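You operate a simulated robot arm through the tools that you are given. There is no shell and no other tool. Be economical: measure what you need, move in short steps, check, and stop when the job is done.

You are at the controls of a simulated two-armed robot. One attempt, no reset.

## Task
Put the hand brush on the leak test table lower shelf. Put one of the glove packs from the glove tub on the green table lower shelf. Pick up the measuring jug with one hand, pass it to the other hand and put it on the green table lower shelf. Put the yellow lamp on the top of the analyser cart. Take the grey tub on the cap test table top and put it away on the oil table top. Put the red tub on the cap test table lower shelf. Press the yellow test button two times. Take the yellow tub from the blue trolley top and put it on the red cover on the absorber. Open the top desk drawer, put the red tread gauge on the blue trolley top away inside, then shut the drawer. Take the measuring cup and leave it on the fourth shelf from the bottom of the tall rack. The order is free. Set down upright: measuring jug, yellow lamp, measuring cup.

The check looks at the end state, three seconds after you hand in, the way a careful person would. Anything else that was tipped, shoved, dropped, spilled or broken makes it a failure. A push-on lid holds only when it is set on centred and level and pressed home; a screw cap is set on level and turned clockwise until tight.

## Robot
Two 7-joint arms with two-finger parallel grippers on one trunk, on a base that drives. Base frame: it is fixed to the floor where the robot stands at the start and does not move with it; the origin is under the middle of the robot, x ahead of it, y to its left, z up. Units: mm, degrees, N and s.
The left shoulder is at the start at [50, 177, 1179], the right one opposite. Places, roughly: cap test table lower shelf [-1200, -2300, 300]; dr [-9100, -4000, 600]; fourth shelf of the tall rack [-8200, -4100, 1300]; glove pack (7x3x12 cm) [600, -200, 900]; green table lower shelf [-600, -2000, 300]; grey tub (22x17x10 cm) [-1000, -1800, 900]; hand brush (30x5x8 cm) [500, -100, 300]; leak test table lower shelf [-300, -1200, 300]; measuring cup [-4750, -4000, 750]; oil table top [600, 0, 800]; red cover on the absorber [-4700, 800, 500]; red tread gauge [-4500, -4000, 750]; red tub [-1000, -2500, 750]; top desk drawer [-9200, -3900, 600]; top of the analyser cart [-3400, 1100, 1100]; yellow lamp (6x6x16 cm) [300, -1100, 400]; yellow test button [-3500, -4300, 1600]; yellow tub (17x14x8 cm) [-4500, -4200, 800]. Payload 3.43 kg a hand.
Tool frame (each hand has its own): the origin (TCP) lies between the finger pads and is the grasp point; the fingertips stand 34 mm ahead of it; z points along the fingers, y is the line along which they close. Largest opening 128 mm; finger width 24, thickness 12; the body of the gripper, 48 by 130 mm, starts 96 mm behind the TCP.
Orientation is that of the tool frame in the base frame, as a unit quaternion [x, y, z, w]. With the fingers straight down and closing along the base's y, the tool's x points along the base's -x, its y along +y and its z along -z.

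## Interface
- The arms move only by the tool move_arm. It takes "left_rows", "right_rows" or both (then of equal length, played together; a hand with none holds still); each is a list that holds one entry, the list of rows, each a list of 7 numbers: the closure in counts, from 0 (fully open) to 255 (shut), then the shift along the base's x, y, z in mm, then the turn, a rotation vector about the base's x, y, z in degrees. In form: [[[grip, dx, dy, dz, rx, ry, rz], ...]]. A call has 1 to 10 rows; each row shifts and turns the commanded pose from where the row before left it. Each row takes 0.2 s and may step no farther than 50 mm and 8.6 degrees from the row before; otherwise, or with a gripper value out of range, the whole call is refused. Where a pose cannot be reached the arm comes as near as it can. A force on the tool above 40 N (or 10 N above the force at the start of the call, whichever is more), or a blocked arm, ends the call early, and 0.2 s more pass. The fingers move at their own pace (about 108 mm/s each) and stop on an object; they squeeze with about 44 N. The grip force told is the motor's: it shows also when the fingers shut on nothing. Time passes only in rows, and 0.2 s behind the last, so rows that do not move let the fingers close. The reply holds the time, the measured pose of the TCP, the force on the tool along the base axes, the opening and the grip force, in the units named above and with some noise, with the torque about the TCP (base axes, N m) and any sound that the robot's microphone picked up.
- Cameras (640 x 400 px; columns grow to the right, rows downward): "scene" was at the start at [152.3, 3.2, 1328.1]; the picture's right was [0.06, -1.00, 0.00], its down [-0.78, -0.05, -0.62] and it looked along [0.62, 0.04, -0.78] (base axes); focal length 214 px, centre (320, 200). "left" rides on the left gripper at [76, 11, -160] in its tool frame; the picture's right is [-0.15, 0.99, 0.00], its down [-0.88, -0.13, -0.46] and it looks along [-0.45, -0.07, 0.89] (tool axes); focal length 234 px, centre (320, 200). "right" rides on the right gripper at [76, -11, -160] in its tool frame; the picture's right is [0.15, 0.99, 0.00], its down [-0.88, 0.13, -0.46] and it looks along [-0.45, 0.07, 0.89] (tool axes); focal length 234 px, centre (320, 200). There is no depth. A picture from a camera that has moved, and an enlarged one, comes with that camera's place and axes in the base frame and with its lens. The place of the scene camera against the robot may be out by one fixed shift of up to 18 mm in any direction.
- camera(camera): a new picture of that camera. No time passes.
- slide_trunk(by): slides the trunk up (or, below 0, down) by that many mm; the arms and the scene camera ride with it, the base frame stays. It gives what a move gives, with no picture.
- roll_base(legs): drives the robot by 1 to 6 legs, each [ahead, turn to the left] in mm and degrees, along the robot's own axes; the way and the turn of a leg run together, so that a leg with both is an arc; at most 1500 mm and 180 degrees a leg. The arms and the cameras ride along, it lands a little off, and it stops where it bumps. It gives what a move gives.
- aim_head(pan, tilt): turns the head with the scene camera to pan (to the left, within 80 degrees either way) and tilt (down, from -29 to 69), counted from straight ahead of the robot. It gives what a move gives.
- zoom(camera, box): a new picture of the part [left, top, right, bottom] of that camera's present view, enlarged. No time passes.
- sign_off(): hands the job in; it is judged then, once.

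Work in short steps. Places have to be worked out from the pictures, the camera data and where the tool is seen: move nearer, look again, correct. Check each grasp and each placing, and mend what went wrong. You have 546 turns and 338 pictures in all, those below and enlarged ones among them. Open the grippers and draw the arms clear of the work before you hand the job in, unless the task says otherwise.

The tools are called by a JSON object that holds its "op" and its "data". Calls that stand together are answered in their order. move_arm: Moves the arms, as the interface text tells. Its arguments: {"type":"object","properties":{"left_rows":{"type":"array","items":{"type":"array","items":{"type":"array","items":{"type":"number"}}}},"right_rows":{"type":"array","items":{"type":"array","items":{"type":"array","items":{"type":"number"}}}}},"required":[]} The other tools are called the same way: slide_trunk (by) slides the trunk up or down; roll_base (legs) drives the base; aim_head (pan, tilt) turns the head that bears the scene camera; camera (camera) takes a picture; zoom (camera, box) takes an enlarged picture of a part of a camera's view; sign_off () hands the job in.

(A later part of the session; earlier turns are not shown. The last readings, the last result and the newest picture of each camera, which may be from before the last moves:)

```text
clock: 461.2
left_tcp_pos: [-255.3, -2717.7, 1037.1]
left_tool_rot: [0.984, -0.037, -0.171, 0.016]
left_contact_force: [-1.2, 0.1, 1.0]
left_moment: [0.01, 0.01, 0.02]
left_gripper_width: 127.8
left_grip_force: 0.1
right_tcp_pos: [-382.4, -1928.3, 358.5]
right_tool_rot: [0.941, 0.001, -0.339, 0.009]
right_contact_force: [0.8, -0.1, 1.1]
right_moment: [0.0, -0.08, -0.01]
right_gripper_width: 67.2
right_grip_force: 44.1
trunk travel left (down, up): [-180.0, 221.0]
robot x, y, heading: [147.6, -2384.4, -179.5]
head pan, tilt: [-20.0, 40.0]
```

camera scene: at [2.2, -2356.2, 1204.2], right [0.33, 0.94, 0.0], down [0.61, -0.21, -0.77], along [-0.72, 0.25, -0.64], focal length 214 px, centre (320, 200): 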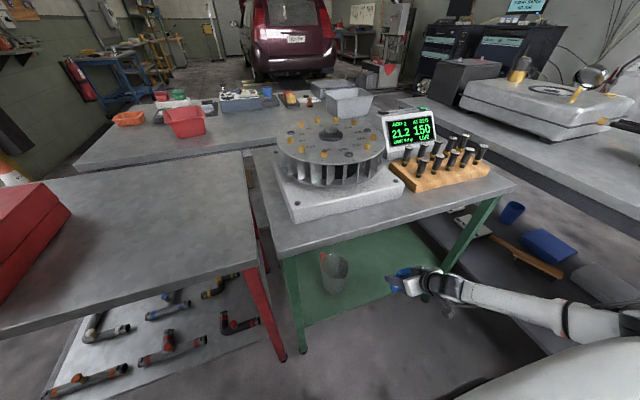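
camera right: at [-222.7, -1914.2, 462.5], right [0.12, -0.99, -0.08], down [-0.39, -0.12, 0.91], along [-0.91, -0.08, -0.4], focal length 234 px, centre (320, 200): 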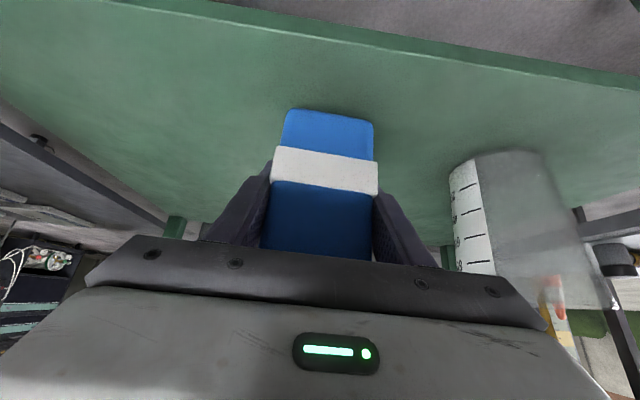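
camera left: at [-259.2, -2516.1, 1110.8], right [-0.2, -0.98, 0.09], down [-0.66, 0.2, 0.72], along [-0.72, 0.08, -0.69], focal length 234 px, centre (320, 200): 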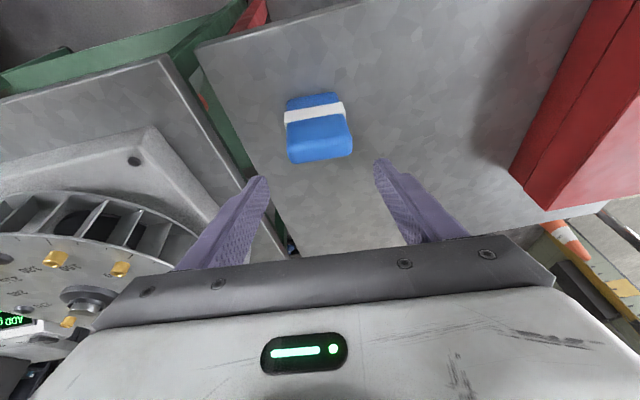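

Contact begins. One more small step, open, then retreat by backing the base.

{"op": "slide_trunk", "data": {"by": -2}}

{"op": "move_arm", "data": {"right_rows": [[[110, 0, 0, 0, 0, 0, 0], [90, 0, 0, 0, 0, 0, 0], [60, 0, 0, 0, 0, 0, 0], [40, 0, 0, 0, 0, 0, 0]]]}}

{"op": "roll_base", "data": {"legs": [[-60, 0]]}}

{"op": "camera", "data": {"camera": "right"}}

```text
clock: 461.7
left_tcp_pos: [-253.4, -2718.3, 1035.3]
left_tool_rot: [0.984, -0.036, -0.173, 0.016]
left_contact_force: [-0.6, -0.3, -0.2]
left_moment: [0.0, 0.01, -0.01]
left_gripper_width: 128.0
left_grip_force: 0.1
right_tcp_pos: [-383.0, -1927.3, 358.0]
right_tool_rot: [0.94, 0.001, -0.34, 0.009]
right_contact_force: [5.5, -2.9, 13.9]
right_moment: [0.3, -0.61, -0.25]
right_gripper_width: 67.5
right_grip_force: 44.3
trunk travel left (down, up): [-178.0, 223.0]
robot x, y, heading: [147.1, -2379.6, -179.6]
head pan, tilt: [-20.0, 40.0]
```

```text
clock: 462.7
left_tcp_pos: [-253.9, -2716.9, 1035.3]
left_tool_rot: [0.984, -0.036, -0.172, 0.016]
left_contact_force: [0.2, -0.5, 0.8]
left_moment: [-0.02, -0.02, 0.04]
left_gripper_width: 127.7
left_grip_force: 0.1
right_tcp_pos: [-383.1, -1929.2, 356.2]
right_tool_rot: [0.941, 0.002, -0.338, 0.011]
right_contact_force: [-0.5, 0.3, 0.0]
right_moment: [0.02, -0.02, 0.0]
right_gripper_width: 107.8
right_grip_force: 0.2
trunk travel left (down, up): [-178.0, 223.0]
robot x, y, heading: [148.2, -2380.8, -179.4]
head pan, tilt: [-20.0, 40.0]
```

```text
clock: 463.7
left_tcp_pos: [-194.4, -2716.1, 1035.4]
left_tool_rot: [0.984, -0.036, -0.172, 0.016]
left_contact_force: [-0.3, 0.1, 0.2]
left_moment: [-0.01, -0.01, -0.01]
left_gripper_width: 128.0
left_grip_force: 0.0
right_tcp_pos: [-323.3, -1926.8, 357.2]
right_tool_rot: [0.941, 0.001, -0.339, 0.011]
right_contact_force: [0.4, 0.8, 0.6]
right_moment: [0.01, -0.02, 0.05]
right_gripper_width: 107.6
right_grip_force: 0.1
trunk travel left (down, up): [-178.0, 223.0]
robot x, y, heading: [201.2, -2385.9, -179.1]
head pan, tilt: [-20.0, 40.0]
```

```text
183 pictures are left
camera right: at [-163.5, -1913.8, 430.7], right [0.12, -0.99, -0.08], down [-0.39, -0.12, 0.91], along [-0.91, -0.08, -0.4], focal length 234 px, centre (320, 200)
```

right: 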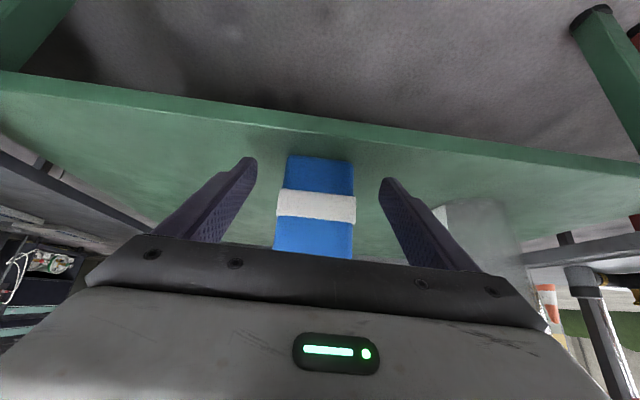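

Pack stands on the shelf. Bringing the right arm back to the column and up to the high posture.

{"op": "move_arm", "data": {"right_rows": [[[40, 40, 0, 10, 0, 0, 0], [0, 40, 0, 15, 0, -5, 0], [0, 45, 0, 5, 0, -5, 0], [0, 45, 0, 0, 0, -5, 0], [0, 45, 0, 0, 0, -5, 0], [0, 45, 0, 0, 0, -5, 0], [0, 45, 0, 0, 0, -5, 0], [0, 40, 0, 0, 0, -5, 0], [0, 20, 0, 0, 0, -5, 0]]]}}

{"op": "move_arm", "data": {"right_rows": [[[0, 0, 5, 45, 0, 0, 0], [0, 0, 5, 45, 0, 0, 0], [0, 0, 5, 45, 0, 0, 0], [0, 0, 5, 45, 0, 0, 0], [0, 0, 5, 45, 0, 0, 0], [0, 0, 5, 45, 0, 0, 0], [0, 0, 5, 45, 0, 0, 0], [0, 0, 5, 45, 0, 0, 0], [0, 0, 5, 45, 0, 0, 0], [0, 0, 10, 45, 0, 0, 0]]]}}

{"op": "move_arm", "data": {"right_rows": [[[0, -10, 20, 40, 0, 0, 0], [0, -10, 10, 40, 0, 0, 0], [0, -20, 0, 40, 0, 0, 0], [0, -30, -20, 30, 0, 0, 0], [0, -30, -30, 20, 0, 0, 0], [0, -20, -30, 0, 0, 0, 0]]]}}

{"op": "aim_head", "data": {"pan": -60, "tilt": 20}}

{"op": "camera", "data": {"camera": "scene"}}

```text
clock: 465.7
left_tcp_pos: [-194.1, -2718.4, 1036.6]
left_tool_rot: [0.984, -0.035, -0.172, 0.016]
left_contact_force: [0.3, -0.6, 0.7]
left_moment: [-0.02, 0.04, 0.0]
left_gripper_width: 128.1
left_grip_force: 0.1
right_tcp_pos: [40.7, -1925.6, 385.8]
right_tool_rot: [1.0, -0.002, 0.005, 0.01]
right_contact_force: [-0.1, 0.0, 0.4]
right_moment: [0.02, -0.01, -0.02]
right_gripper_width: 127.9
right_grip_force: 0.1
trunk travel left (down, up): [-178.0, 223.0]
robot x, y, heading: [208.4, -2380.7, -179.2]
head pan, tilt: [-20.0, 40.0]
```

```text
clock: 467.9
left_tcp_pos: [-194.3, -2718.3, 1035.6]
left_tool_rot: [0.984, -0.036, -0.172, 0.016]
left_contact_force: [0.5, -0.3, 0.3]
left_moment: [0.02, 0.03, 0.01]
left_gripper_width: 128.0
left_grip_force: 0.0
right_tcp_pos: [16.2, -1894.1, 831.9]
right_tool_rot: [1.0, -0.002, 0.006, 0.01]
right_contact_force: [0.1, -0.7, 0.5]
right_moment: [-0.02, 0.0, 0.0]
right_gripper_width: 128.0
right_grip_force: 0.1
right hand out of reach, approached as far as the arm can: row 7, 8
trunk travel left (down, up): [-178.0, 223.0]
robot x, y, heading: [203.3, -2379.8, -179.4]
head pan, tilt: [-20.0, 40.0]
```

```text
clock: 469.3
left_tcp_pos: [-193.7, -2718.2, 1034.4]
left_tool_rot: [0.984, -0.035, -0.172, 0.016]
left_contact_force: [-0.1, 0.2, 0.1]
left_moment: [0.0, -0.01, 0.02]
left_gripper_width: 128.0
left_grip_force: 0.2
right_tcp_pos: [-108.8, -1948.2, 1001.0]
right_tool_rot: [1.0, -0.002, 0.004, 0.01]
right_contact_force: [-0.1, 0.4, 0.5]
right_moment: [0.03, 0.01, 0.0]
right_gripper_width: 127.9
right_grip_force: 0.0
right hand out of reach, approached as far as the arm can: row 2
trunk travel left (down, up): [-178.0, 223.0]
robot x, y, heading: [204.3, -2380.8, -179.0]
head pan, tilt: [-20.0, 40.0]
```

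```text
clock: 470.3
left_tcp_pos: [-194.8, -2716.7, 1036.8]
left_tool_rot: [0.984, -0.036, -0.172, 0.015]
left_contact_force: [-0.1, 0.7, 0.1]
left_moment: [0.01, 0.0, -0.03]
left_gripper_width: 128.1
left_grip_force: 0.0
right_tcp_pos: [-109.2, -1946.3, 999.9]
right_tool_rot: [1.0, -0.003, 0.004, 0.01]
right_contact_force: [-0.3, -0.2, -0.2]
right_moment: [0.05, -0.04, -0.01]
right_gripper_width: 128.0
right_grip_force: 0.2
trunk travel left (down, up): [-178.0, 223.0]
robot x, y, heading: [205.9, -2382.5, -179.2]
head pan, tilt: [-60.0, 20.0]
```

```text
182 pictures are left
camera scene: at [94.7, -2303.8, 1203.5], right [0.86, 0.51, 0.0], down [0.17, -0.29, -0.94], along [-0.48, 0.81, -0.34], focal length 214 px, centre (320, 200)
```

scene: 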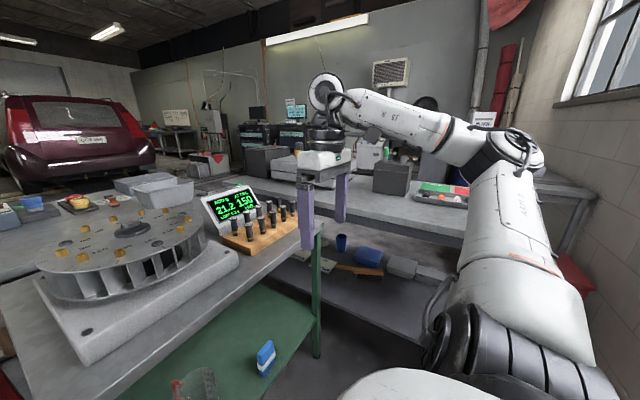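

Right arm is high. Now to reopen the red case's lid with the left hand: driving to face it.

{"op": "roll_base", "data": {"legs": [[55, 0], [0, 89.5], [320, 0], [0, -90.5]]}}

{"op": "aim_head", "data": {"pan": 30, "tilt": 35}}

{"op": "zoom", "data": {"camera": "scene", "box": [160, 100, 480, 300]}}

```text
clock: 480.7
left_tcp_pos: [-253.1, -3027.9, 1035.4]
left_tool_rot: [0.984, -0.048, -0.172, 0.013]
left_contact_force: [1.3, -0.1, -1.2]
left_moment: [0.0, -0.01, 0.01]
left_gripper_width: 127.6
left_grip_force: 0.1
right_tcp_pos: [-150.9, -2259.7, 1001.4]
right_tool_rot: [1.0, -0.013, 0.003, 0.01]
right_contact_force: [-0.2, -0.7, 0.3]
right_moment: [0.0, -0.01, 0.0]
right_gripper_width: 128.1
right_grip_force: 0.0
trunk travel left (down, up): [-178.0, 223.0]
robot x, y, heading: [154.2, -2700.4, 179.2]
head pan, tilt: [-60.0, 20.0]
```

```text
clock: 482.3
left_tcp_pos: [-254.6, -3027.8, 1036.7]
left_tool_rot: [0.984, -0.047, -0.172, 0.015]
left_contact_force: [-0.3, -0.3, 0.6]
left_moment: [0.01, 0.01, 0.01]
left_gripper_width: 128.1
left_grip_force: 0.0
right_tcp_pos: [-151.5, -2259.2, 999.9]
right_tool_rot: [1.0, -0.013, 0.003, 0.009]
right_contact_force: [0.6, 0.7, 0.2]
right_moment: [0.02, -0.03, 0.0]
right_gripper_width: 127.8
right_grip_force: 0.0
trunk travel left (down, up): [-178.0, 223.0]
robot x, y, heading: [156.2, -2702.2, 179.2]
head pan, tilt: [30.0, 35.0]
```

```text
2.00 times, centred on (320, 200) of scene
camera zoom: at [13.4, -2745.0, 1179.7], right [-0.49, 0.87, 0.0], down [0.5, 0.28, -0.82], along [-0.71, -0.4, -0.57], focal length 429 px, centre (320, 200)
```

zoom: 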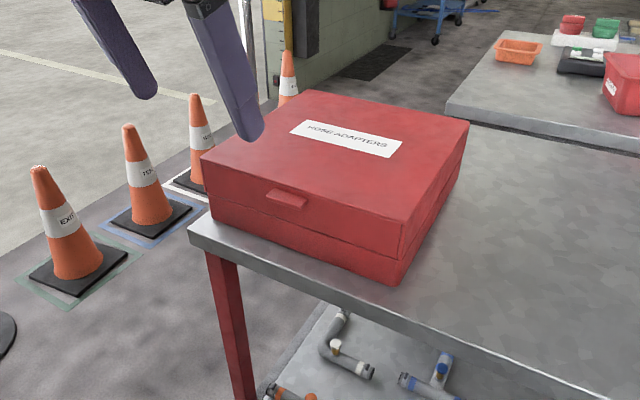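

The lid has a small front tab near (-375,-3015,852). Bringing the left hand, pitched 50°, near it.

{"op": "move_arm", "data": {"left_rows": [[[96, -10, 3, -25, 0, 6, 0], [96, -10, 3, -25, 0, 6, 0], [96, -10, 3, -25, 0, 6, 0], [96, -10, 2, -25, 0, 6, 0], [96, -12, 2, -25, 0, 6, 0]]]}}

{"op": "camera", "data": {"camera": "left"}}

```text
clock: 483.5
left_tcp_pos: [-298.1, -3012.6, 918.3]
left_tool_rot: [0.911, -0.044, -0.41, 0.023]
left_contact_force: [12.8, -1.7, 6.2]
left_moment: [0.26, -0.24, -0.5]
left_gripper_width: 78.6
left_grip_force: 0.0
right_tcp_pos: [-151.2, -2259.0, 1001.0]
right_tool_rot: [1.0, -0.011, 0.004, 0.01]
right_contact_force: [-0.1, 0.0, -0.3]
right_moment: [0.0, 0.01, 0.0]
right_gripper_width: 128.2
right_grip_force: 0.1
trunk travel left (down, up): [-178.0, 223.0]
robot x, y, heading: [155.9, -2704.4, 179.4]
head pan, tilt: [30.0, 35.0]
stopped in row 5 (left hand): the force on the tool passed its limit (the readings are from after the stop); the commanded pose is now the measured one
```

```text
180 pictures are left
camera left: at [-129.5, -3030.0, 968.0], right [-0.16, -0.97, 0.19], down [-0.23, 0.22, 0.95], along [-0.96, 0.1, -0.26], focal length 234 px, centre (320, 200)
```

left: 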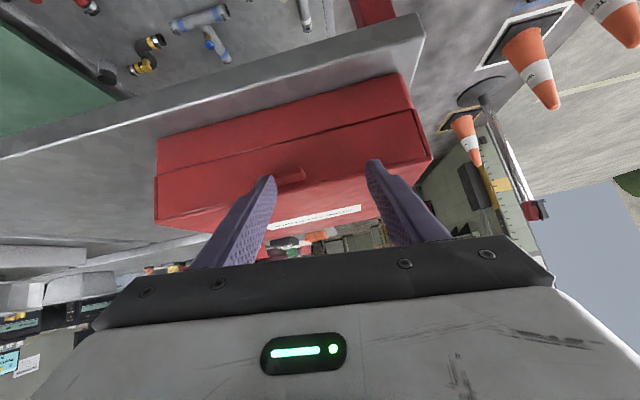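

Touching already; the case is nearer than thought. The tab is at about (-330,-2987,886). Backing, shifting +y, then re-approaching.

{"op": "move_arm", "data": {"left_rows": [[[96, 25, 0, 5, 0, 0, 0], [96, 0, 26, 0, 0, 0, 0], [96, -10, 0, -15, 0, 0, 0], [96, 0, 0, 0, 0, 0, 0]]]}}

{"op": "camera", "data": {"camera": "left"}}

```text
clock: 484.5
left_tcp_pos: [-294.2, -2990.5, 911.4]
left_tool_rot: [0.911, -0.043, -0.409, 0.022]
left_contact_force: [0.0, 0.0, 0.9]
left_moment: [0.01, 0.01, -0.01]
left_gripper_width: 79.8
left_grip_force: 0.0
left hand out of reach, approached as far as the arm can: row 1, 2
right_tcp_pos: [-151.3, -2259.8, 1000.0]
right_tool_rot: [1.0, -0.013, 0.003, 0.01]
right_contact_force: [0.0, -1.0, -0.1]
right_moment: [0.04, 0.0, 0.01]
right_gripper_width: 127.9
right_grip_force: 0.0
trunk travel left (down, up): [-178.0, 223.0]
robot x, y, heading: [152.7, -2701.2, 179.4]
head pan, tilt: [30.0, 35.0]
```

```text
179 pictures are left
camera left: at [-126.1, -3007.6, 960.4], right [-0.16, -0.97, 0.19], down [-0.23, 0.22, 0.95], along [-0.96, 0.1, -0.26], focal length 234 px, centre (320, 200)
```

left: 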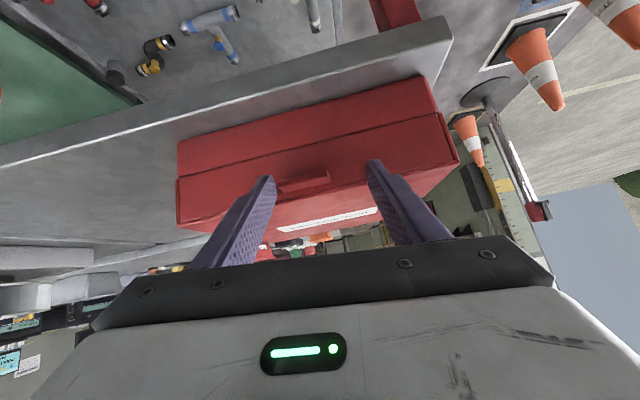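

Shifting 14 more and in, then closing on the tab.

{"op": "move_arm", "data": {"left_rows": [[[96, 0, 14, 0, 0, 0, 0], [96, -8, 0, -4, 0, 0, 0], [96, -6, 0, -3, 0, 0, 0], [140, 0, 0, 0, 0, 0, 0], [255, 0, 0, 0, 0, 0, 0], [255, 0, 0, 0, 0, 0, 0]]]}}

{"op": "camera", "data": {"camera": "left"}}

```text
clock: 485.3
left_tcp_pos: [-301.3, -2975.1, 904.0]
left_tool_rot: [0.913, -0.042, -0.406, 0.023]
left_contact_force: [17.4, 0.9, 5.8]
left_moment: [-0.34, 0.02, 0.71]
left_gripper_width: 78.9
left_grip_force: 0.1
right_tcp_pos: [-150.0, -2261.0, 1000.8]
right_tool_rot: [1.0, -0.012, 0.002, 0.011]
right_contact_force: [0.4, -0.1, 0.0]
right_moment: [-0.01, 0.02, 0.01]
right_gripper_width: 128.0
right_grip_force: 0.1
trunk travel left (down, up): [-178.0, 223.0]
robot x, y, heading: [151.3, -2703.0, 179.7]
head pan, tilt: [30.0, 35.0]
stopped in row 3 (left hand): the force on the tool passed its limit (the readings are from after the stop); the commanded pose is now the measured one
```

```text
178 pictures are left
camera left: at [-132.1, -2992.1, 954.6], right [-0.15, -0.97, 0.18], down [-0.24, 0.22, 0.95], along [-0.96, 0.1, -0.27], focal length 234 px, centre (320, 200)
```

left: 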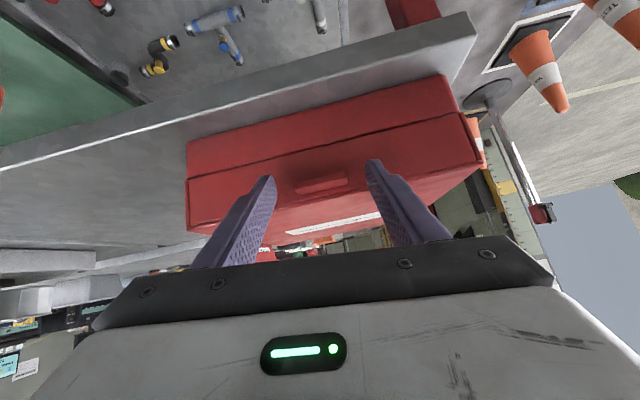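

Centred; fingertips at the face. Easing 2 mm back and closing.

{"op": "move_arm", "data": {"left_rows": [[[96, 3, 0, 1, 0, 0, 0], [140, 0, 0, 0, 0, 0, 0], [255, 0, 0, 0, 0, 0, 0], [255, 0, 0, 0, 0, 0, 0], [255, 0, 0, 0, 0, 0, 0]]]}}

{"op": "camera", "data": {"camera": "left"}}

```text
clock: 486.5
left_tcp_pos: [-301.2, -2975.0, 905.1]
left_tool_rot: [0.912, -0.042, -0.407, 0.023]
left_contact_force: [-0.3, 3.7, -1.1]
left_moment: [0.25, 0.19, 0.27]
left_gripper_width: 48.6
left_grip_force: 44.7
right_tcp_pos: [-152.7, -2261.4, 1000.3]
right_tool_rot: [1.0, -0.012, 0.004, 0.011]
right_contact_force: [0.1, -0.6, 0.2]
right_moment: [-0.03, -0.01, -0.02]
right_gripper_width: 127.9
right_grip_force: 0.0
trunk travel left (down, up): [-178.0, 223.0]
robot x, y, heading: [156.5, -2701.1, 179.5]
head pan, tilt: [30.0, 35.0]
```

```text
177 pictures are left
camera left: at [-132.9, -2992.1, 955.2], right [-0.15, -0.97, 0.18], down [-0.24, 0.22, 0.95], along [-0.96, 0.1, -0.27], focal length 234 px, centre (320, 200)
```

left: 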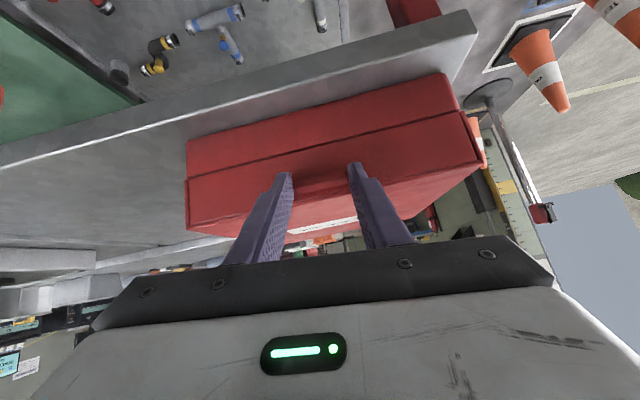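

Gripped the tab. Lifting it along an arc about the rear hinge (first 40°).

{"op": "move_arm", "data": {"left_rows": [[[255, -2.7, 0, 18.9, 0, 0, 0], [255, -4, 0, 18.7, 0, 0, 0], [255, -5.3, 0, 18.3, 0, 0, 0], [255, -6.5, 0, 17.9, 0, 0, 0], [255, -7.8, 0, 17.5, 0, 0, 0], [255, -9, 0, 16.8, 0, 0, 0], [255, -10.2, 0, 16.2, 0, 0, 0], [255, -11.2, 0, 15.4, 0, 0, 0], [255, -12.3, 0, 14.6, 0, 0, 0], [255, -13.3, 0, 13.8, 0, 0, 0]]]}}

{"op": "camera", "data": {"camera": "scene"}}

```text
clock: 488.7
left_tcp_pos: [-381.8, -2975.7, 1074.5]
left_tool_rot: [0.912, -0.044, -0.408, 0.024]
left_contact_force: [7.3, 14.2, 0.3]
left_moment: [-0.04, -1.26, 0.21]
left_gripper_width: 47.9
left_grip_force: 45.3
right_tcp_pos: [-151.5, -2258.1, 1000.0]
right_tool_rot: [1.0, -0.012, 0.004, 0.011]
right_contact_force: [-0.2, -0.5, -0.4]
right_moment: [0.0, -0.03, 0.02]
right_gripper_width: 128.1
right_grip_force: 0.1
trunk travel left (down, up): [-178.0, 223.0]
robot x, y, heading: [156.5, -2703.9, 179.5]
head pan, tilt: [30.0, 35.0]
```

```text
176 pictures are left
camera scene: at [14.9, -2743.9, 1179.9], right [-0.49, 0.87, 0.0], down [0.5, 0.28, -0.82], along [-0.71, -0.4, -0.57], focal length 214 px, centre (320, 200)
```

scene: 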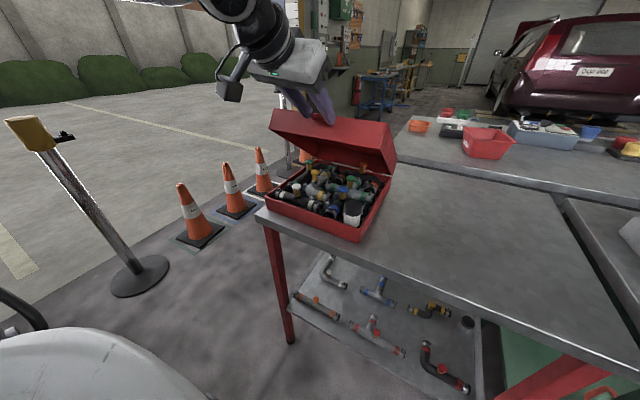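

The lid is coming up. Continuing the arc.

{"op": "move_arm", "data": {"left_rows": [[[255, -14.2, 0, 12.7, 0, 0, 0], [255, -15, 0, 11.7, 0, 0, 0], [255, -15.9, 0, 10.7, 0, 0, 0], [255, -16.5, 0, 9.5, 0, 0, 0], [255, -17.2, 0, 8.4, 0, 0, 0], [255, -17.7, 0, 7.1, 0, 0, 0], [255, -18.2, 0, 5.9, 0, 0, 0], [255, -18.5, 0, 4.5, 0, 0, 0]]]}}

{"op": "camera", "data": {"camera": "scene"}}

```text
clock: 490.5
left_tcp_pos: [-512.3, -2976.1, 1148.6]
left_tool_rot: [0.91, -0.041, -0.411, 0.022]
left_contact_force: [9.0, 3.0, 17.9]
left_moment: [1.53, -0.84, -0.77]
left_gripper_width: 48.4
left_grip_force: 44.5
right_tcp_pos: [-149.2, -2259.9, 1000.9]
right_tool_rot: [1.0, -0.012, 0.002, 0.011]
right_contact_force: [1.2, 0.3, 0.0]
right_moment: [0.04, 0.0, 0.03]
right_gripper_width: 128.2
right_grip_force: 0.1
trunk travel left (down, up): [-178.0, 223.0]
robot x, y, heading: [155.9, -2698.0, 179.7]
head pan, tilt: [30.0, 35.0]
```

```text
175 pictures are left
camera scene: at [16.9, -2744.7, 1180.4], right [-0.49, 0.87, 0.0], down [0.5, 0.28, -0.82], along [-0.71, -0.4, -0.57], focal length 214 px, centre (320, 200)
```

scene: 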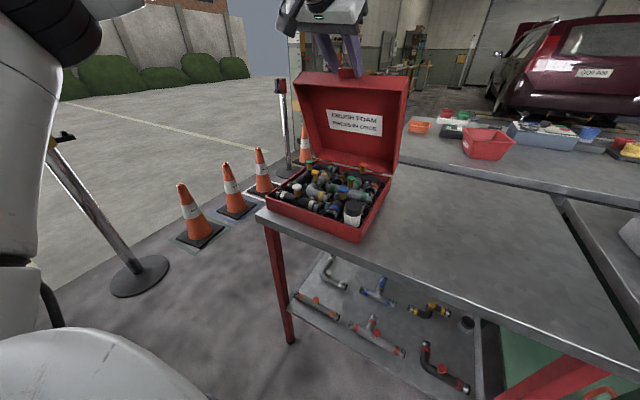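

Lid near 75°. A bit further over with small drops in z.

{"op": "move_arm", "data": {"left_rows": [[[255, -18, 0, -3, 0, 0, 0], [255, -18, 0, -3, 0, 0, 0], [255, -18, 0, -3, 0, 0, 0], [255, -18, 0, -4, 0, 0, 0]]]}}

{"op": "camera", "data": {"camera": "scene"}}

```text
clock: 491.0
left_tcp_pos: [-532.8, -2976.2, 1155.1]
left_tool_rot: [0.906, -0.041, -0.42, 0.017]
left_contact_force: [4.8, -1.7, 10.4]
left_moment: [1.27, -0.33, -0.76]
left_gripper_width: 48.4
left_grip_force: 44.6
left hand out of reach, approached as far as the arm can: row 2
right_tcp_pos: [-151.5, -2261.6, 999.3]
right_tool_rot: [1.0, -0.012, 0.003, 0.011]
right_contact_force: [-0.1, -0.2, 0.0]
right_moment: [-0.01, 0.01, 0.02]
right_gripper_width: 128.1
right_grip_force: 0.1
trunk travel left (down, up): [-178.0, 223.0]
robot x, y, heading: [154.1, -2697.2, 179.5]
head pan, tilt: [30.0, 35.0]
stopped in row 2 (left hand): the force on the tool passed its limit (the readings are from after the stop); the commanded pose is now the measured one
```

```text
174 pictures are left
camera scene: at [15.9, -2745.6, 1179.7], right [-0.49, 0.87, 0.0], down [0.5, 0.28, -0.82], along [-0.71, -0.4, -0.57], focal length 214 px, centre (320, 200)
```

scene: 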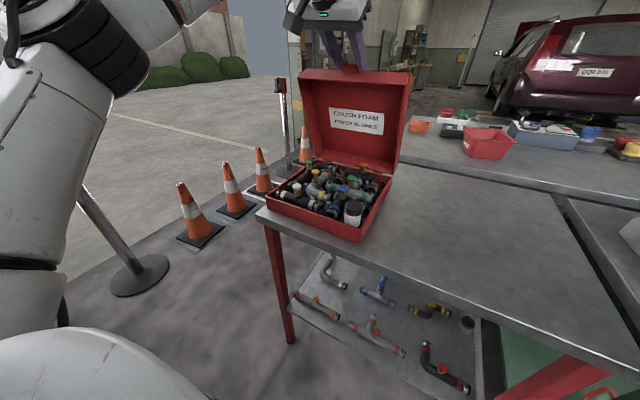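

At arm's limit; driving forward 100 to carry the lid past vertical.

{"op": "roll_base", "data": {"legs": [[50, 0], [50, 0]]}}

{"op": "camera", "data": {"camera": "scene"}}

```text
clock: 492.1
left_tcp_pos: [-584.9, -2976.5, 1162.8]
left_tool_rot: [0.902, -0.04, -0.429, 0.014]
left_contact_force: [1.7, 1.0, 2.0]
left_moment: [0.09, -0.31, 0.05]
left_gripper_width: 48.4
left_grip_force: 44.5
right_tcp_pos: [-200.9, -2260.9, 1000.6]
right_tool_rot: [1.0, -0.013, 0.004, 0.01]
right_contact_force: [-0.1, 0.7, -0.1]
right_moment: [0.0, 0.04, 0.01]
right_gripper_width: 128.0
right_grip_force: 0.1
trunk travel left (down, up): [-178.0, 223.0]
robot x, y, heading: [101.6, -2702.0, 179.3]
head pan, tilt: [30.0, 35.0]
stopped in leg 1: the force on the tool passed its limit (the readings are from after the stop); the commanded pose is now the measured one
```

```text
173 pictures are left
camera scene: at [-35.9, -2745.1, 1179.5], right [-0.49, 0.87, 0.0], down [0.5, 0.28, -0.82], along [-0.71, -0.4, -0.57], focal length 214 px, centre (320, 200)
```

scene: 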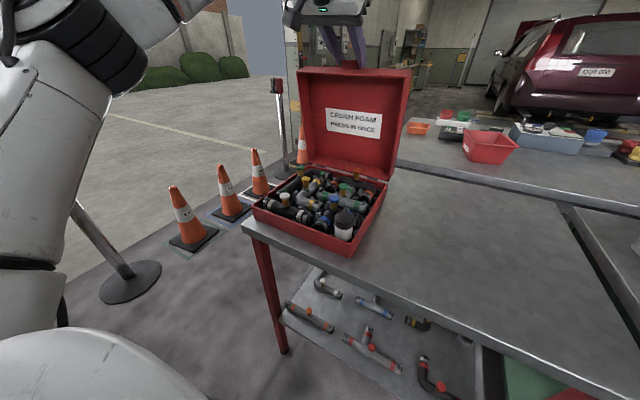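

Near vertical. Another 45 forward.

{"op": "roll_base", "data": {"legs": [[45, 0]]}}

{"op": "camera", "data": {"camera": "scene"}}

```text
clock: 493.0
left_tcp_pos: [-632.2, -2976.7, 1161.8]
left_tool_rot: [0.901, -0.039, -0.431, 0.015]
left_contact_force: [-4.5, 0.8, -2.5]
left_moment: [0.71, 1.32, 0.17]
left_gripper_width: 48.3
left_grip_force: 44.7
right_tcp_pos: [-247.2, -2260.9, 999.6]
right_tool_rot: [1.0, -0.012, 0.004, 0.011]
right_contact_force: [-0.3, 0.0, 0.9]
right_moment: [-0.01, -0.03, 0.04]
right_gripper_width: 128.1
right_grip_force: 0.0
trunk travel left (down, up): [-178.0, 223.0]
robot x, y, heading: [56.6, -2705.2, 179.5]
head pan, tilt: [30.0, 35.0]
```

```text
172 pictures are left
camera scene: at [-81.5, -2745.0, 1179.5], right [-0.49, 0.87, 0.0], down [0.5, 0.28, -0.82], along [-0.71, -0.4, -0.57], focal length 214 px, centre (320, 200)
```

scene: 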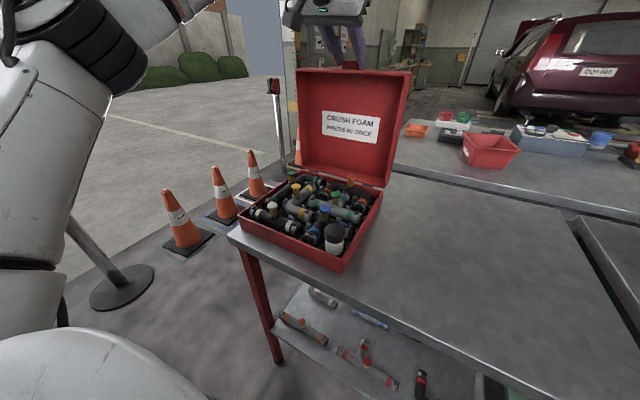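

Past vertical now (lid pulls away). A little more until it meets its stop.

{"op": "roll_base", "data": {"legs": [[30, 0]]}}

```text
clock: 493.8
left_tcp_pos: [-662.7, -2976.7, 1158.7]
left_tool_rot: [0.903, -0.04, -0.427, 0.014]
left_contact_force: [-0.4, 3.2, -18.9]
left_moment: [0.72, 0.51, 0.25]
left_gripper_width: 48.4
left_grip_force: 44.6
right_tcp_pos: [-278.4, -2259.9, 999.5]
right_tool_rot: [1.0, -0.012, 0.005, 0.011]
right_contact_force: [0.1, -0.2, 1.0]
right_moment: [0.03, 0.0, 0.0]
right_gripper_width: 127.9
right_grip_force: 0.1
trunk travel left (down, up): [-178.0, 223.0]
robot x, y, heading: [30.8, -2699.1, 179.6]
head pan, tilt: [30.0, 35.0]
```

Opening the hand and withdrawing upward/back.

{"op": "move_arm", "data": {"left_rows": [[[255, 0, 0, -6, 0, 0, 0], [150, 0, 0, 0, 0, 0, 0], [100, 0, 0, 0, 0, 0, 0], [60, 0, 0, 0, 0, 0, 0], [60, 25, 0, 25, 0, 0, 0], [60, 35, 0, 30, 0, 0, 0], [60, 40, 0, 20, 0, 0, 0]]]}}

{"op": "camera", "data": {"camera": "scene"}}

```text
clock: 495.4
left_tcp_pos: [-559.5, -2977.9, 1229.3]
left_tool_rot: [0.903, -0.04, -0.427, 0.015]
left_contact_force: [0.2, -0.3, 0.3]
left_moment: [0.0, -0.01, 0.0]
left_gripper_width: 97.8
left_grip_force: 0.1
right_tcp_pos: [-275.6, -2259.6, 1001.0]
right_tool_rot: [1.0, -0.012, 0.003, 0.01]
right_contact_force: [-0.4, -0.3, 0.3]
right_moment: [0.01, -0.01, -0.01]
right_gripper_width: 127.9
right_grip_force: 0.0
trunk travel left (down, up): [-178.0, 223.0]
robot x, y, heading: [29.6, -2703.1, 179.7]
head pan, tilt: [30.0, 35.0]
```

```text
171 pictures are left
camera scene: at [-109.7, -2744.6, 1179.8], right [-0.49, 0.87, 0.0], down [0.5, 0.28, -0.82], along [-0.71, -0.4, -0.57], focal length 214 px, centre (320, 200)
```

scene: 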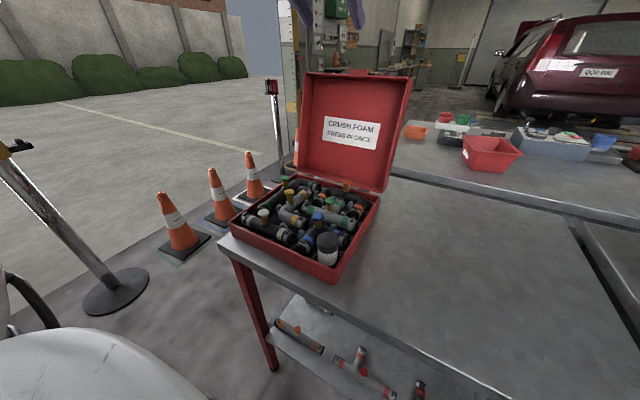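

The lid stands open again as at first. Tucking both hands toward the centre for the drive round to the other side.

{"op": "move_arm", "data": {"left_rows": [[[60, 17, 8, -3, 0, -5, 0], [60, 17, 8, -3, 0, -5, 0], [60, 17, 8, -3, 0, -5, 0], [60, 17, 8, -3, 0, -5, 0], [60, 17, 8, -3, 0, -5, 0], [60, 17, 8, -3, 0, -5, 0], [0, 17, 8, -3, 0, 0, 0], [0, 17, 8, -3, 0, 0, 0], [0, 17, 8, -3, 0, 0, 0]]], "right_rows": [[[0, -10, -20, 18, 0, 0, 0], [0, -10, -20, 18, 0, 0, 0], [0, -10, -20, 18, 0, 0, 0], [0, -10, -20, 18, 0, 0, 0], [0, -10, -20, 18, 0, 0, 0], [0, -10, -20, 18, 0, 0, 0], [0, -10, -20, 18, 0, 0, 0], [0, -10, -20, 18, 0, 0, 0], [0, -10, -20, 18, 0, 0, 0]]]}}

{"op": "roll_base", "data": {"legs": [[-30, 0], [0, 90.3]]}}

{"op": "aim_head", "data": {"pan": 0, "tilt": 30}}

{"op": "camera", "data": {"camera": "scene"}}

```text
clock: 497.4
left_tcp_pos: [-392.7, -2918.3, 1187.3]
left_tool_rot: [0.983, -0.042, -0.18, 0.004]
left_contact_force: [0.2, -0.1, 0.0]
left_moment: [0.04, 0.03, 0.02]
left_gripper_width: 128.1
left_grip_force: 0.0
left hand out of reach, approached as far as the arm can: row 4, 5, 6
right_tcp_pos: [-363.2, -2437.6, 1155.3]
right_tool_rot: [1.0, -0.012, 0.002, 0.012]
right_contact_force: [0.7, 0.5, -0.2]
right_moment: [-0.02, 0.02, -0.01]
right_gripper_width: 128.0
right_grip_force: 0.1
right hand out of reach, approached as far as the arm can: row 9
trunk travel left (down, up): [-178.0, 223.0]
robot x, y, heading: [31.3, -2700.9, 179.6]
head pan, tilt: [30.0, 35.0]
```

```text
clock: 502.1
left_tcp_pos: [285.1, -3119.7, 1187.2]
left_tool_rot: [0.718, 0.672, -0.123, 0.131]
left_contact_force: [0.2, -0.3, 0.1]
left_moment: [0.02, -0.02, -0.01]
left_gripper_width: 127.9
left_grip_force: 0.1
right_tcp_pos: [-196.4, -3098.6, 1156.3]
right_tool_rot: [0.709, 0.705, 0.009, 0.006]
right_contact_force: [0.7, -0.9, 0.4]
right_moment: [0.02, -0.02, 0.01]
right_gripper_width: 127.9
right_grip_force: 0.1
trunk travel left (down, up): [-178.0, 223.0]
robot x, y, heading: [55.6, -2701.1, -89.3]
head pan, tilt: [30.0, 35.0]
```

```text
clock: 503.1
left_tcp_pos: [285.1, -3118.2, 1188.0]
left_tool_rot: [0.718, 0.672, -0.123, 0.132]
left_contact_force: [-0.1, -0.4, 0.0]
left_moment: [-0.02, 0.02, -0.03]
left_gripper_width: 128.3
left_grip_force: 0.1
right_tcp_pos: [-196.3, -3099.3, 1155.7]
right_tool_rot: [0.709, 0.705, 0.01, 0.007]
right_contact_force: [-0.4, -0.3, -0.5]
right_moment: [-0.03, -0.03, 0.0]
right_gripper_width: 128.0
right_grip_force: 0.0
trunk travel left (down, up): [-178.0, 223.0]
robot x, y, heading: [61.9, -2700.0, -89.4]
head pan, tilt: [0.0, 30.0]
```

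```text
170 pictures are left
camera scene: at [68.5, -2862.5, 1187.5], right [-1.0, -0.01, 0.0], down [-0.01, 0.5, -0.87], along [0.01, -0.87, -0.5], focal length 214 px, centre (320, 200)
```

scene: 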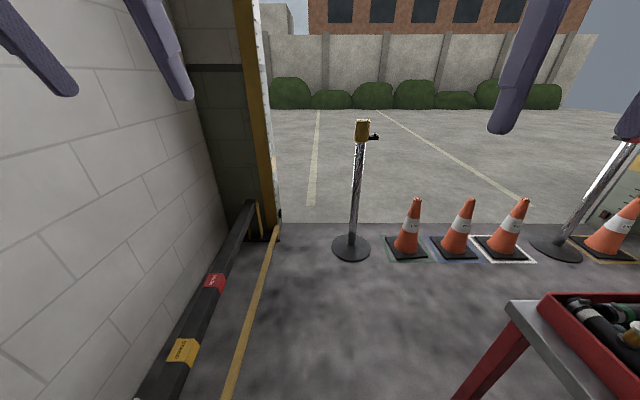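

Path south is clear. Driving 920, turning west, and going 2000 along y≈-3620.

{"op": "roll_base", "data": {"legs": [[920, 0], [0, -90.5], [1400, 0], [700, 0]]}}

{"op": "roll_base", "data": {"legs": [[0, -90], [900, 0], [0, -60]]}}

{"op": "aim_head", "data": {"pan": -10, "tilt": 35}}

{"op": "camera", "data": {"camera": "scene"}}

```text
clock: 521.9
left_tcp_pos: [-2476.1, -3827.4, 1186.8]
left_tool_rot: [0.983, -0.042, -0.18, 0.004]
left_contact_force: [-0.1, -0.3, 0.1]
left_moment: [-0.02, -0.03, 0.01]
left_gripper_width: 127.9
left_grip_force: 0.0
right_tcp_pos: [-2447.8, -3347.3, 1155.6]
right_tool_rot: [1.0, -0.012, 0.002, 0.011]
right_contact_force: [0.2, 0.0, -0.5]
right_moment: [0.0, 0.01, -0.01]
right_gripper_width: 128.0
right_grip_force: 0.1
trunk travel left (down, up): [-178.0, 223.0]
robot x, y, heading: [-2058.8, -3611.2, 179.5]
head pan, tilt: [0.0, 30.0]
```

```text
clock: 533.2
left_tcp_pos: [-1789.6, -2286.5, 1187.6]
left_tool_rot: [-0.219, 0.959, 0.052, 0.172]
left_contact_force: [0.1, -0.3, -0.5]
left_moment: [-0.03, 0.02, 0.0]
left_gripper_width: 127.8
left_grip_force: 0.1
right_tcp_pos: [-1570.3, -2715.7, 1156.3]
right_tool_rot: [-0.252, 0.968, 0.01, -0.006]
right_contact_force: [0.0, -0.6, 1.0]
right_moment: [-0.01, 0.0, 0.01]
right_gripper_width: 128.4
right_grip_force: 0.2
trunk travel left (down, up): [-178.0, 223.0]
robot x, y, heading: [-2042.9, -2689.1, 30.2]
head pan, tilt: [0.0, 30.0]
```

```text
clock: 533.9
left_tcp_pos: [-1789.0, -2286.1, 1188.4]
left_tool_rot: [-0.22, 0.959, 0.051, 0.173]
left_contact_force: [0.3, -0.2, -0.7]
left_moment: [0.02, 0.01, 0.01]
left_gripper_width: 128.0
left_grip_force: 0.0
right_tcp_pos: [-1569.0, -2714.8, 1156.2]
right_tool_rot: [-0.253, 0.967, 0.01, -0.005]
right_contact_force: [-0.7, -0.5, 0.3]
right_moment: [-0.01, 0.05, -0.01]
right_gripper_width: 128.0
right_grip_force: 0.1
trunk travel left (down, up): [-178.0, 223.0]
robot x, y, heading: [-2043.4, -2690.6, 30.5]
head pan, tilt: [-10.0, 35.0]
```

```text
169 pictures are left
camera scene: at [-1892.4, -2624.2, 1179.7], right [0.35, -0.94, 0.0], down [-0.54, -0.2, -0.82], along [0.77, 0.28, -0.57], focal length 214 px, centre (320, 200)
```

scene: 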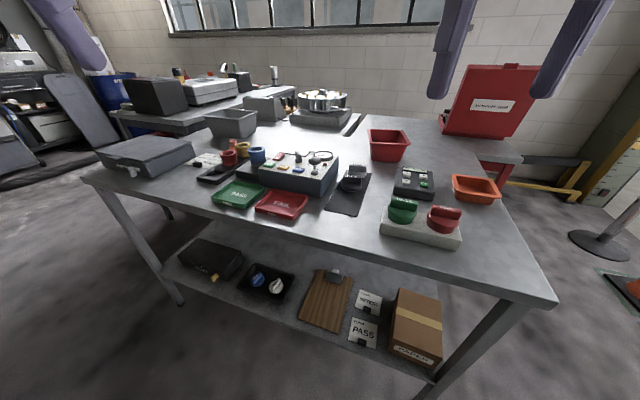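

Good view. Red tub ≈ (-958,-2593), grey tub ≈ (-1037,-1844), table z≈800. I'll approach the red tub from the south end of the table.

{"op": "roll_base", "data": {"legs": [[0, -120], [800, 0], [0, 90], [900, 0], [0, 89]]}}

{"op": "aim_head", "data": {"pan": -10, "tilt": 40}}

{"op": "camera", "data": {"camera": "scene"}}

```text
clock: 555.2
left_tcp_pos: [-1355.4, -3090.3, 1188.1]
left_tool_rot: [-0.647, 0.741, 0.127, 0.127]
left_contact_force: [-0.4, 0.6, -0.6]
left_moment: [-0.01, 0.01, -0.01]
left_gripper_width: 128.0
left_grip_force: 0.1
right_tcp_pos: [-874.7, -3144.5, 1155.9]
right_tool_rot: [-0.68, 0.733, 0.006, -0.01]
right_contact_force: [-0.2, -0.3, 0.1]
right_moment: [-0.02, 0.0, -0.03]
right_gripper_width: 128.1
right_grip_force: 0.0
trunk travel left (down, up): [-178.0, 223.0]
robot x, y, heading: [-1157.4, -3525.8, 86.4]
head pan, tilt: [-10.0, 35.0]
```

```text
clock: 555.9
left_tcp_pos: [-1353.8, -3089.5, 1188.1]
left_tool_rot: [-0.648, 0.74, 0.127, 0.128]
left_contact_force: [0.6, 0.2, 0.4]
left_moment: [0.04, 0.01, 0.02]
left_gripper_width: 127.9
left_grip_force: 0.1
right_tcp_pos: [-875.6, -3144.5, 1155.7]
right_tool_rot: [-0.68, 0.733, 0.006, -0.01]
right_contact_force: [-0.1, 1.1, 0.6]
right_moment: [0.02, 0.0, -0.01]
right_gripper_width: 128.1
right_grip_force: 0.0
trunk travel left (down, up): [-178.0, 223.0]
robot x, y, heading: [-1161.0, -3519.9, 86.6]
head pan, tilt: [-10.0, 40.0]
```

```text
168 pictures are left
camera scene: at [-1128.0, -3372.0, 1172.2], right [0.97, -0.23, 0.0], down [-0.15, -0.63, -0.77], along [0.18, 0.75, -0.64], focal length 214 px, centre (320, 200)
```

scene: 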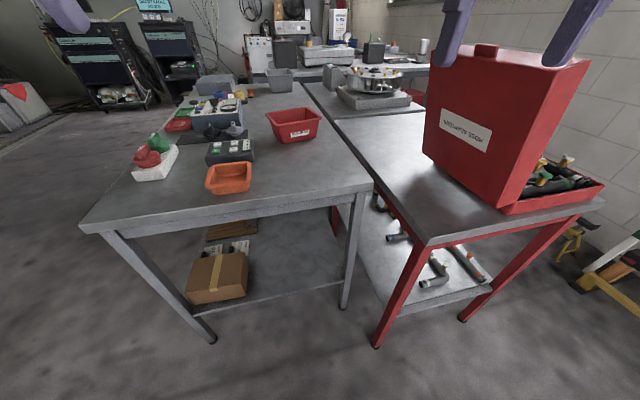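

The red tub is best taken by its west wall with the right hand (keeps my elbow clear of the open lid). Moving to about (-1350,-3230), heading 90, trunk up a bit.

{"op": "roll_base", "data": {"legs": [[0, 36], [345, 0], [0, -33]]}}

{"op": "move_arm", "data": {"right_rows": [[[60, -4, 25, -8, 5.5, 0, 0], [60, -4, 25, -8, 5.5, 0, 0], [60, -4, 25, -8, 5.5, 0, 0], [60, -4, 25, -8, 5.5, 0, 0], [60, -4, 25, -8, 5.5, 0, 0], [60, -4, 25, -8, 5.5, 0, 0], [60, -4, 25, -8, 5.5, 0, 0], [60, -4, 20, -8, 5.5, 0, 0]]]}}

{"op": "camera", "data": {"camera": "right"}}

```text
clock: 561.4
left_tcp_pos: [-1573.7, -2820.1, 1189.2]
left_tool_rot: [-0.673, 0.717, 0.132, 0.123]
left_contact_force: [0.5, -0.4, -0.2]
left_moment: [0.0, -0.02, -0.03]
left_gripper_width: 128.1
left_grip_force: 0.2
right_tcp_pos: [-1091.2, -2839.7, 1156.4]
right_tool_rot: [-0.705, 0.709, 0.006, -0.011]
right_contact_force: [-0.6, 0.3, 0.5]
right_moment: [-0.02, 0.0, -0.01]
right_gripper_width: 128.1
right_grip_force: 0.1
trunk travel left (down, up): [-178.0, 223.0]
robot x, y, heading: [-1345.8, -3238.6, 90.9]
head pan, tilt: [-10.0, 40.0]
```

```text
clock: 563.2
left_tcp_pos: [-1572.0, -2819.3, 1187.9]
left_tool_rot: [-0.673, 0.717, 0.131, 0.123]
left_contact_force: [-0.7, -0.1, 0.5]
left_moment: [0.0, 0.01, -0.01]
left_gripper_width: 128.0
left_grip_force: 0.0
right_tcp_pos: [-1124.1, -2645.7, 1090.8]
right_tool_rot: [0.658, -0.654, -0.272, -0.256]
right_contact_force: [-0.4, 0.2, 0.4]
right_moment: [0.0, -0.04, -0.01]
right_gripper_width: 98.0
right_grip_force: 0.1
trunk travel left (down, up): [-178.0, 223.0]
robot x, y, heading: [-1344.1, -3236.7, 90.8]
head pan, tilt: [-10.0, 40.0]
```

```text
167 pictures are left
camera right: at [-1109.8, -2811.0, 1153.4], right [-0.99, -0.12, -0.08], down [-0.12, 0.32, 0.94], along [-0.09, 0.94, -0.33], focal length 234 px, centre (320, 200)
```

right: 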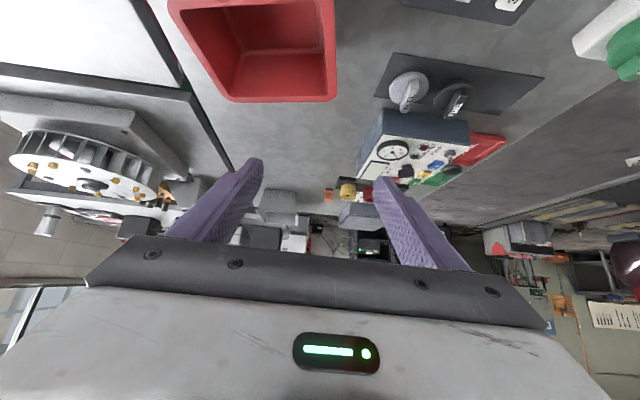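

Tub's west wall is near x≈-1135. Moving above it, lower, for a second look.

{"op": "move_arm", "data": {"right_rows": [[[90, -4, 0, -38, 0, 0, 0], [90, -4, 0, -38, 0, 0, 0], [90, -3, 0, -30, 0, 0, 0]]]}}

{"op": "camera", "data": {"camera": "right"}}

```text
clock: 564.0
left_tcp_pos: [-1573.5, -2818.7, 1187.3]
left_tool_rot: [-0.673, 0.718, 0.132, 0.123]
left_contact_force: [0.0, 0.6, 0.6]
left_moment: [0.04, 0.0, -0.03]
left_gripper_width: 127.9
left_grip_force: 0.2
right_tcp_pos: [-1135.2, -2644.1, 983.4]
right_tool_rot: [0.658, -0.654, -0.271, -0.255]
right_contact_force: [-0.2, 0.4, 0.3]
right_moment: [0.01, -0.03, 0.01]
right_gripper_width: 83.2
right_grip_force: 0.0
trunk travel left (down, up): [-178.0, 223.0]
robot x, y, heading: [-1347.8, -3237.3, 90.8]
head pan, tilt: [-10.0, 40.0]
```

```text
166 pictures are left
camera right: at [-1120.5, -2808.9, 1046.4], right [-0.99, -0.12, -0.08], down [-0.12, 0.32, 0.94], along [-0.09, 0.94, -0.33], focal length 234 px, centre (320, 200)
```

right: 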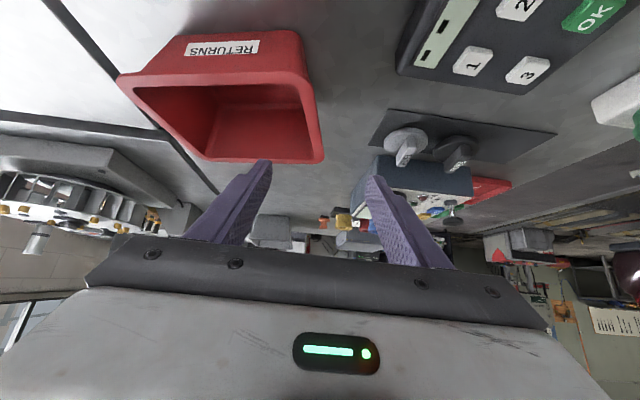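

West wall runs (-1116,-2666)→(-1146,-2540), rim z≈897. Yawing 13° to match and lining up.

{"op": "move_arm", "data": {"right_rows": [[[135, 2, -12, -20, 0, 0, 6.5], [135, 2, -12, -22, 0, 0, 6.5], [135, 0, 0, 0, 0, 0, 0]]]}}

{"op": "camera", "data": {"camera": "right"}}

```text
clock: 564.8
left_tcp_pos: [-1575.0, -2819.8, 1187.7]
left_tool_rot: [-0.673, 0.717, 0.131, 0.123]
left_contact_force: [1.0, 0.4, -0.3]
left_moment: [-0.01, 0.01, -0.01]
left_gripper_width: 128.1
left_grip_force: 0.2
right_tcp_pos: [-1129.9, -2668.7, 941.9]
right_tool_rot: [0.728, -0.576, -0.297, -0.224]
right_contact_force: [-1.1, 0.0, -0.4]
right_moment: [0.03, 0.02, -0.02]
right_gripper_width: 60.2
right_grip_force: 0.0
trunk travel left (down, up): [-178.0, 223.0]
robot x, y, heading: [-1349.8, -3240.2, 90.7]
head pan, tilt: [-10.0, 40.0]
```

```text
165 pictures are left
camera right: at [-1080.1, -2826.5, 1004.5], right [-0.94, -0.34, -0.08], down [-0.19, 0.28, 0.94], along [-0.3, 0.9, -0.33], focal length 234 px, centre (320, 200)
```

right: 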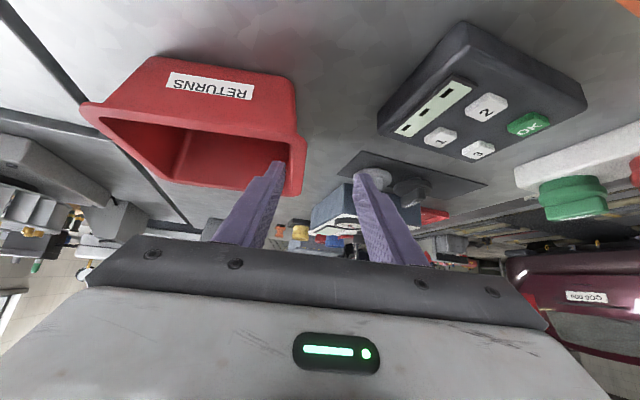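

Wall is 20 mm east of centre; shifting, then advancing and closing.

{"op": "move_arm", "data": {"right_rows": [[[135, 17, 6, 0, 0, 0, 0], [135, -2, 12, -13, 0, 0, 0], [135, -3, 12, -13, 0, 0, 0], [135, -3, 12, -13, 0, 0, 0], [135, -3, 10, -12, 0, 0, 0], [135, 0, 0, 0, 0, 0, 0]]]}}

{"op": "camera", "data": {"camera": "right"}}

```text
clock: 566.2
left_tcp_pos: [-1573.1, -2819.7, 1188.2]
left_tool_rot: [-0.673, 0.717, 0.132, 0.123]
left_contact_force: [0.8, 0.3, -0.1]
left_moment: [0.02, -0.02, -0.03]
left_gripper_width: 128.2
left_grip_force: 0.1
right_tcp_pos: [-1125.3, -2616.8, 893.7]
right_tool_rot: [0.727, -0.576, -0.299, -0.223]
right_contact_force: [0.1, -0.2, -0.2]
right_moment: [0.03, -0.02, 0.03]
right_gripper_width: 60.4
right_grip_force: 0.0
trunk travel left (down, up): [-178.0, 223.0]
robot x, y, heading: [-1348.7, -3237.8, 90.5]
head pan, tilt: [-10.0, 40.0]
```

```text
164 pictures are left
camera right: at [-1074.1, -2775.1, 955.1], right [-0.94, -0.34, -0.08], down [-0.19, 0.29, 0.94], along [-0.29, 0.9, -0.33], focal length 234 px, centre (320, 200)
```

right: 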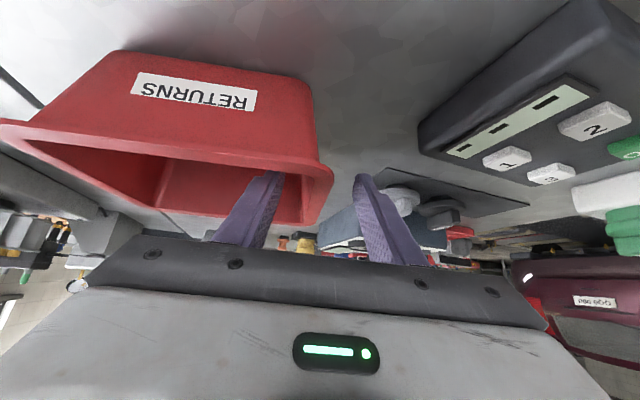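

The wall is between the fingers. A touch lower, then close.

{"op": "move_arm", "data": {"right_rows": [[[135, 0, 0, -10, 0, 0, 0], [200, 0, 0, 0, 0, 0, 0], [255, 0, 0, 0, 0, 0, 0], [255, 0, 0, 0, 0, 0, 0], [255, 0, 0, 0, 0, 0, 0]]]}}

{"op": "move_arm", "data": {"right_rows": [[[255, 0, 0, 8, 0, 0, 0], [255, 0, 0, 12, 0, 0, 0], [255, 0, 0, 20, 0, 0, 0], [255, 0, 0, 20, 0, 0, 0]]]}}

{"op": "camera", "data": {"camera": "right"}}

```text
clock: 567.4
left_tcp_pos: [-1573.2, -2821.4, 1188.9]
left_tool_rot: [-0.673, 0.717, 0.133, 0.124]
left_contact_force: [0.5, 0.4, -0.5]
left_moment: [-0.02, 0.01, 0.03]
left_gripper_width: 128.0
left_grip_force: 0.1
right_tcp_pos: [-1127.0, -2617.5, 884.5]
right_tool_rot: [0.728, -0.573, -0.3, -0.226]
right_contact_force: [3.4, -0.7, 14.2]
right_moment: [1.04, -2.26, -0.46]
right_gripper_width: 17.1
right_grip_force: 44.4
trunk travel left (down, up): [-178.0, 223.0]
robot x, y, heading: [-1346.1, -3237.0, 90.6]
head pan, tilt: [-10.0, 40.0]
```

```text
clock: 568.4
left_tcp_pos: [-1572.9, -2819.5, 1188.5]
left_tool_rot: [-0.673, 0.717, 0.132, 0.123]
left_contact_force: [0.4, -0.1, 0.4]
left_moment: [0.0, -0.01, 0.0]
left_gripper_width: 128.0
left_grip_force: 0.0
right_tcp_pos: [-1125.8, -2616.9, 941.0]
right_tool_rot: [0.728, -0.577, -0.297, -0.222]
right_contact_force: [-1.1, 0.3, -3.0]
right_moment: [0.0, 0.12, 0.1]
right_gripper_width: 11.5
right_grip_force: 44.2
trunk travel left (down, up): [-178.0, 223.0]
robot x, y, heading: [-1347.9, -3240.9, 90.8]
head pan, tilt: [-10.0, 40.0]
```

```text
163 pictures are left
camera right: at [-1075.3, -2774.8, 1003.8], right [-0.94, -0.34, -0.08], down [-0.18, 0.29, 0.94], along [-0.29, 0.9, -0.33], focal length 234 px, centre (320, 200)
```

right: 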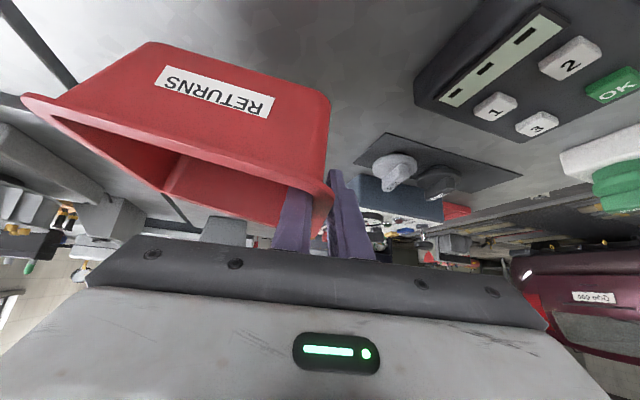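

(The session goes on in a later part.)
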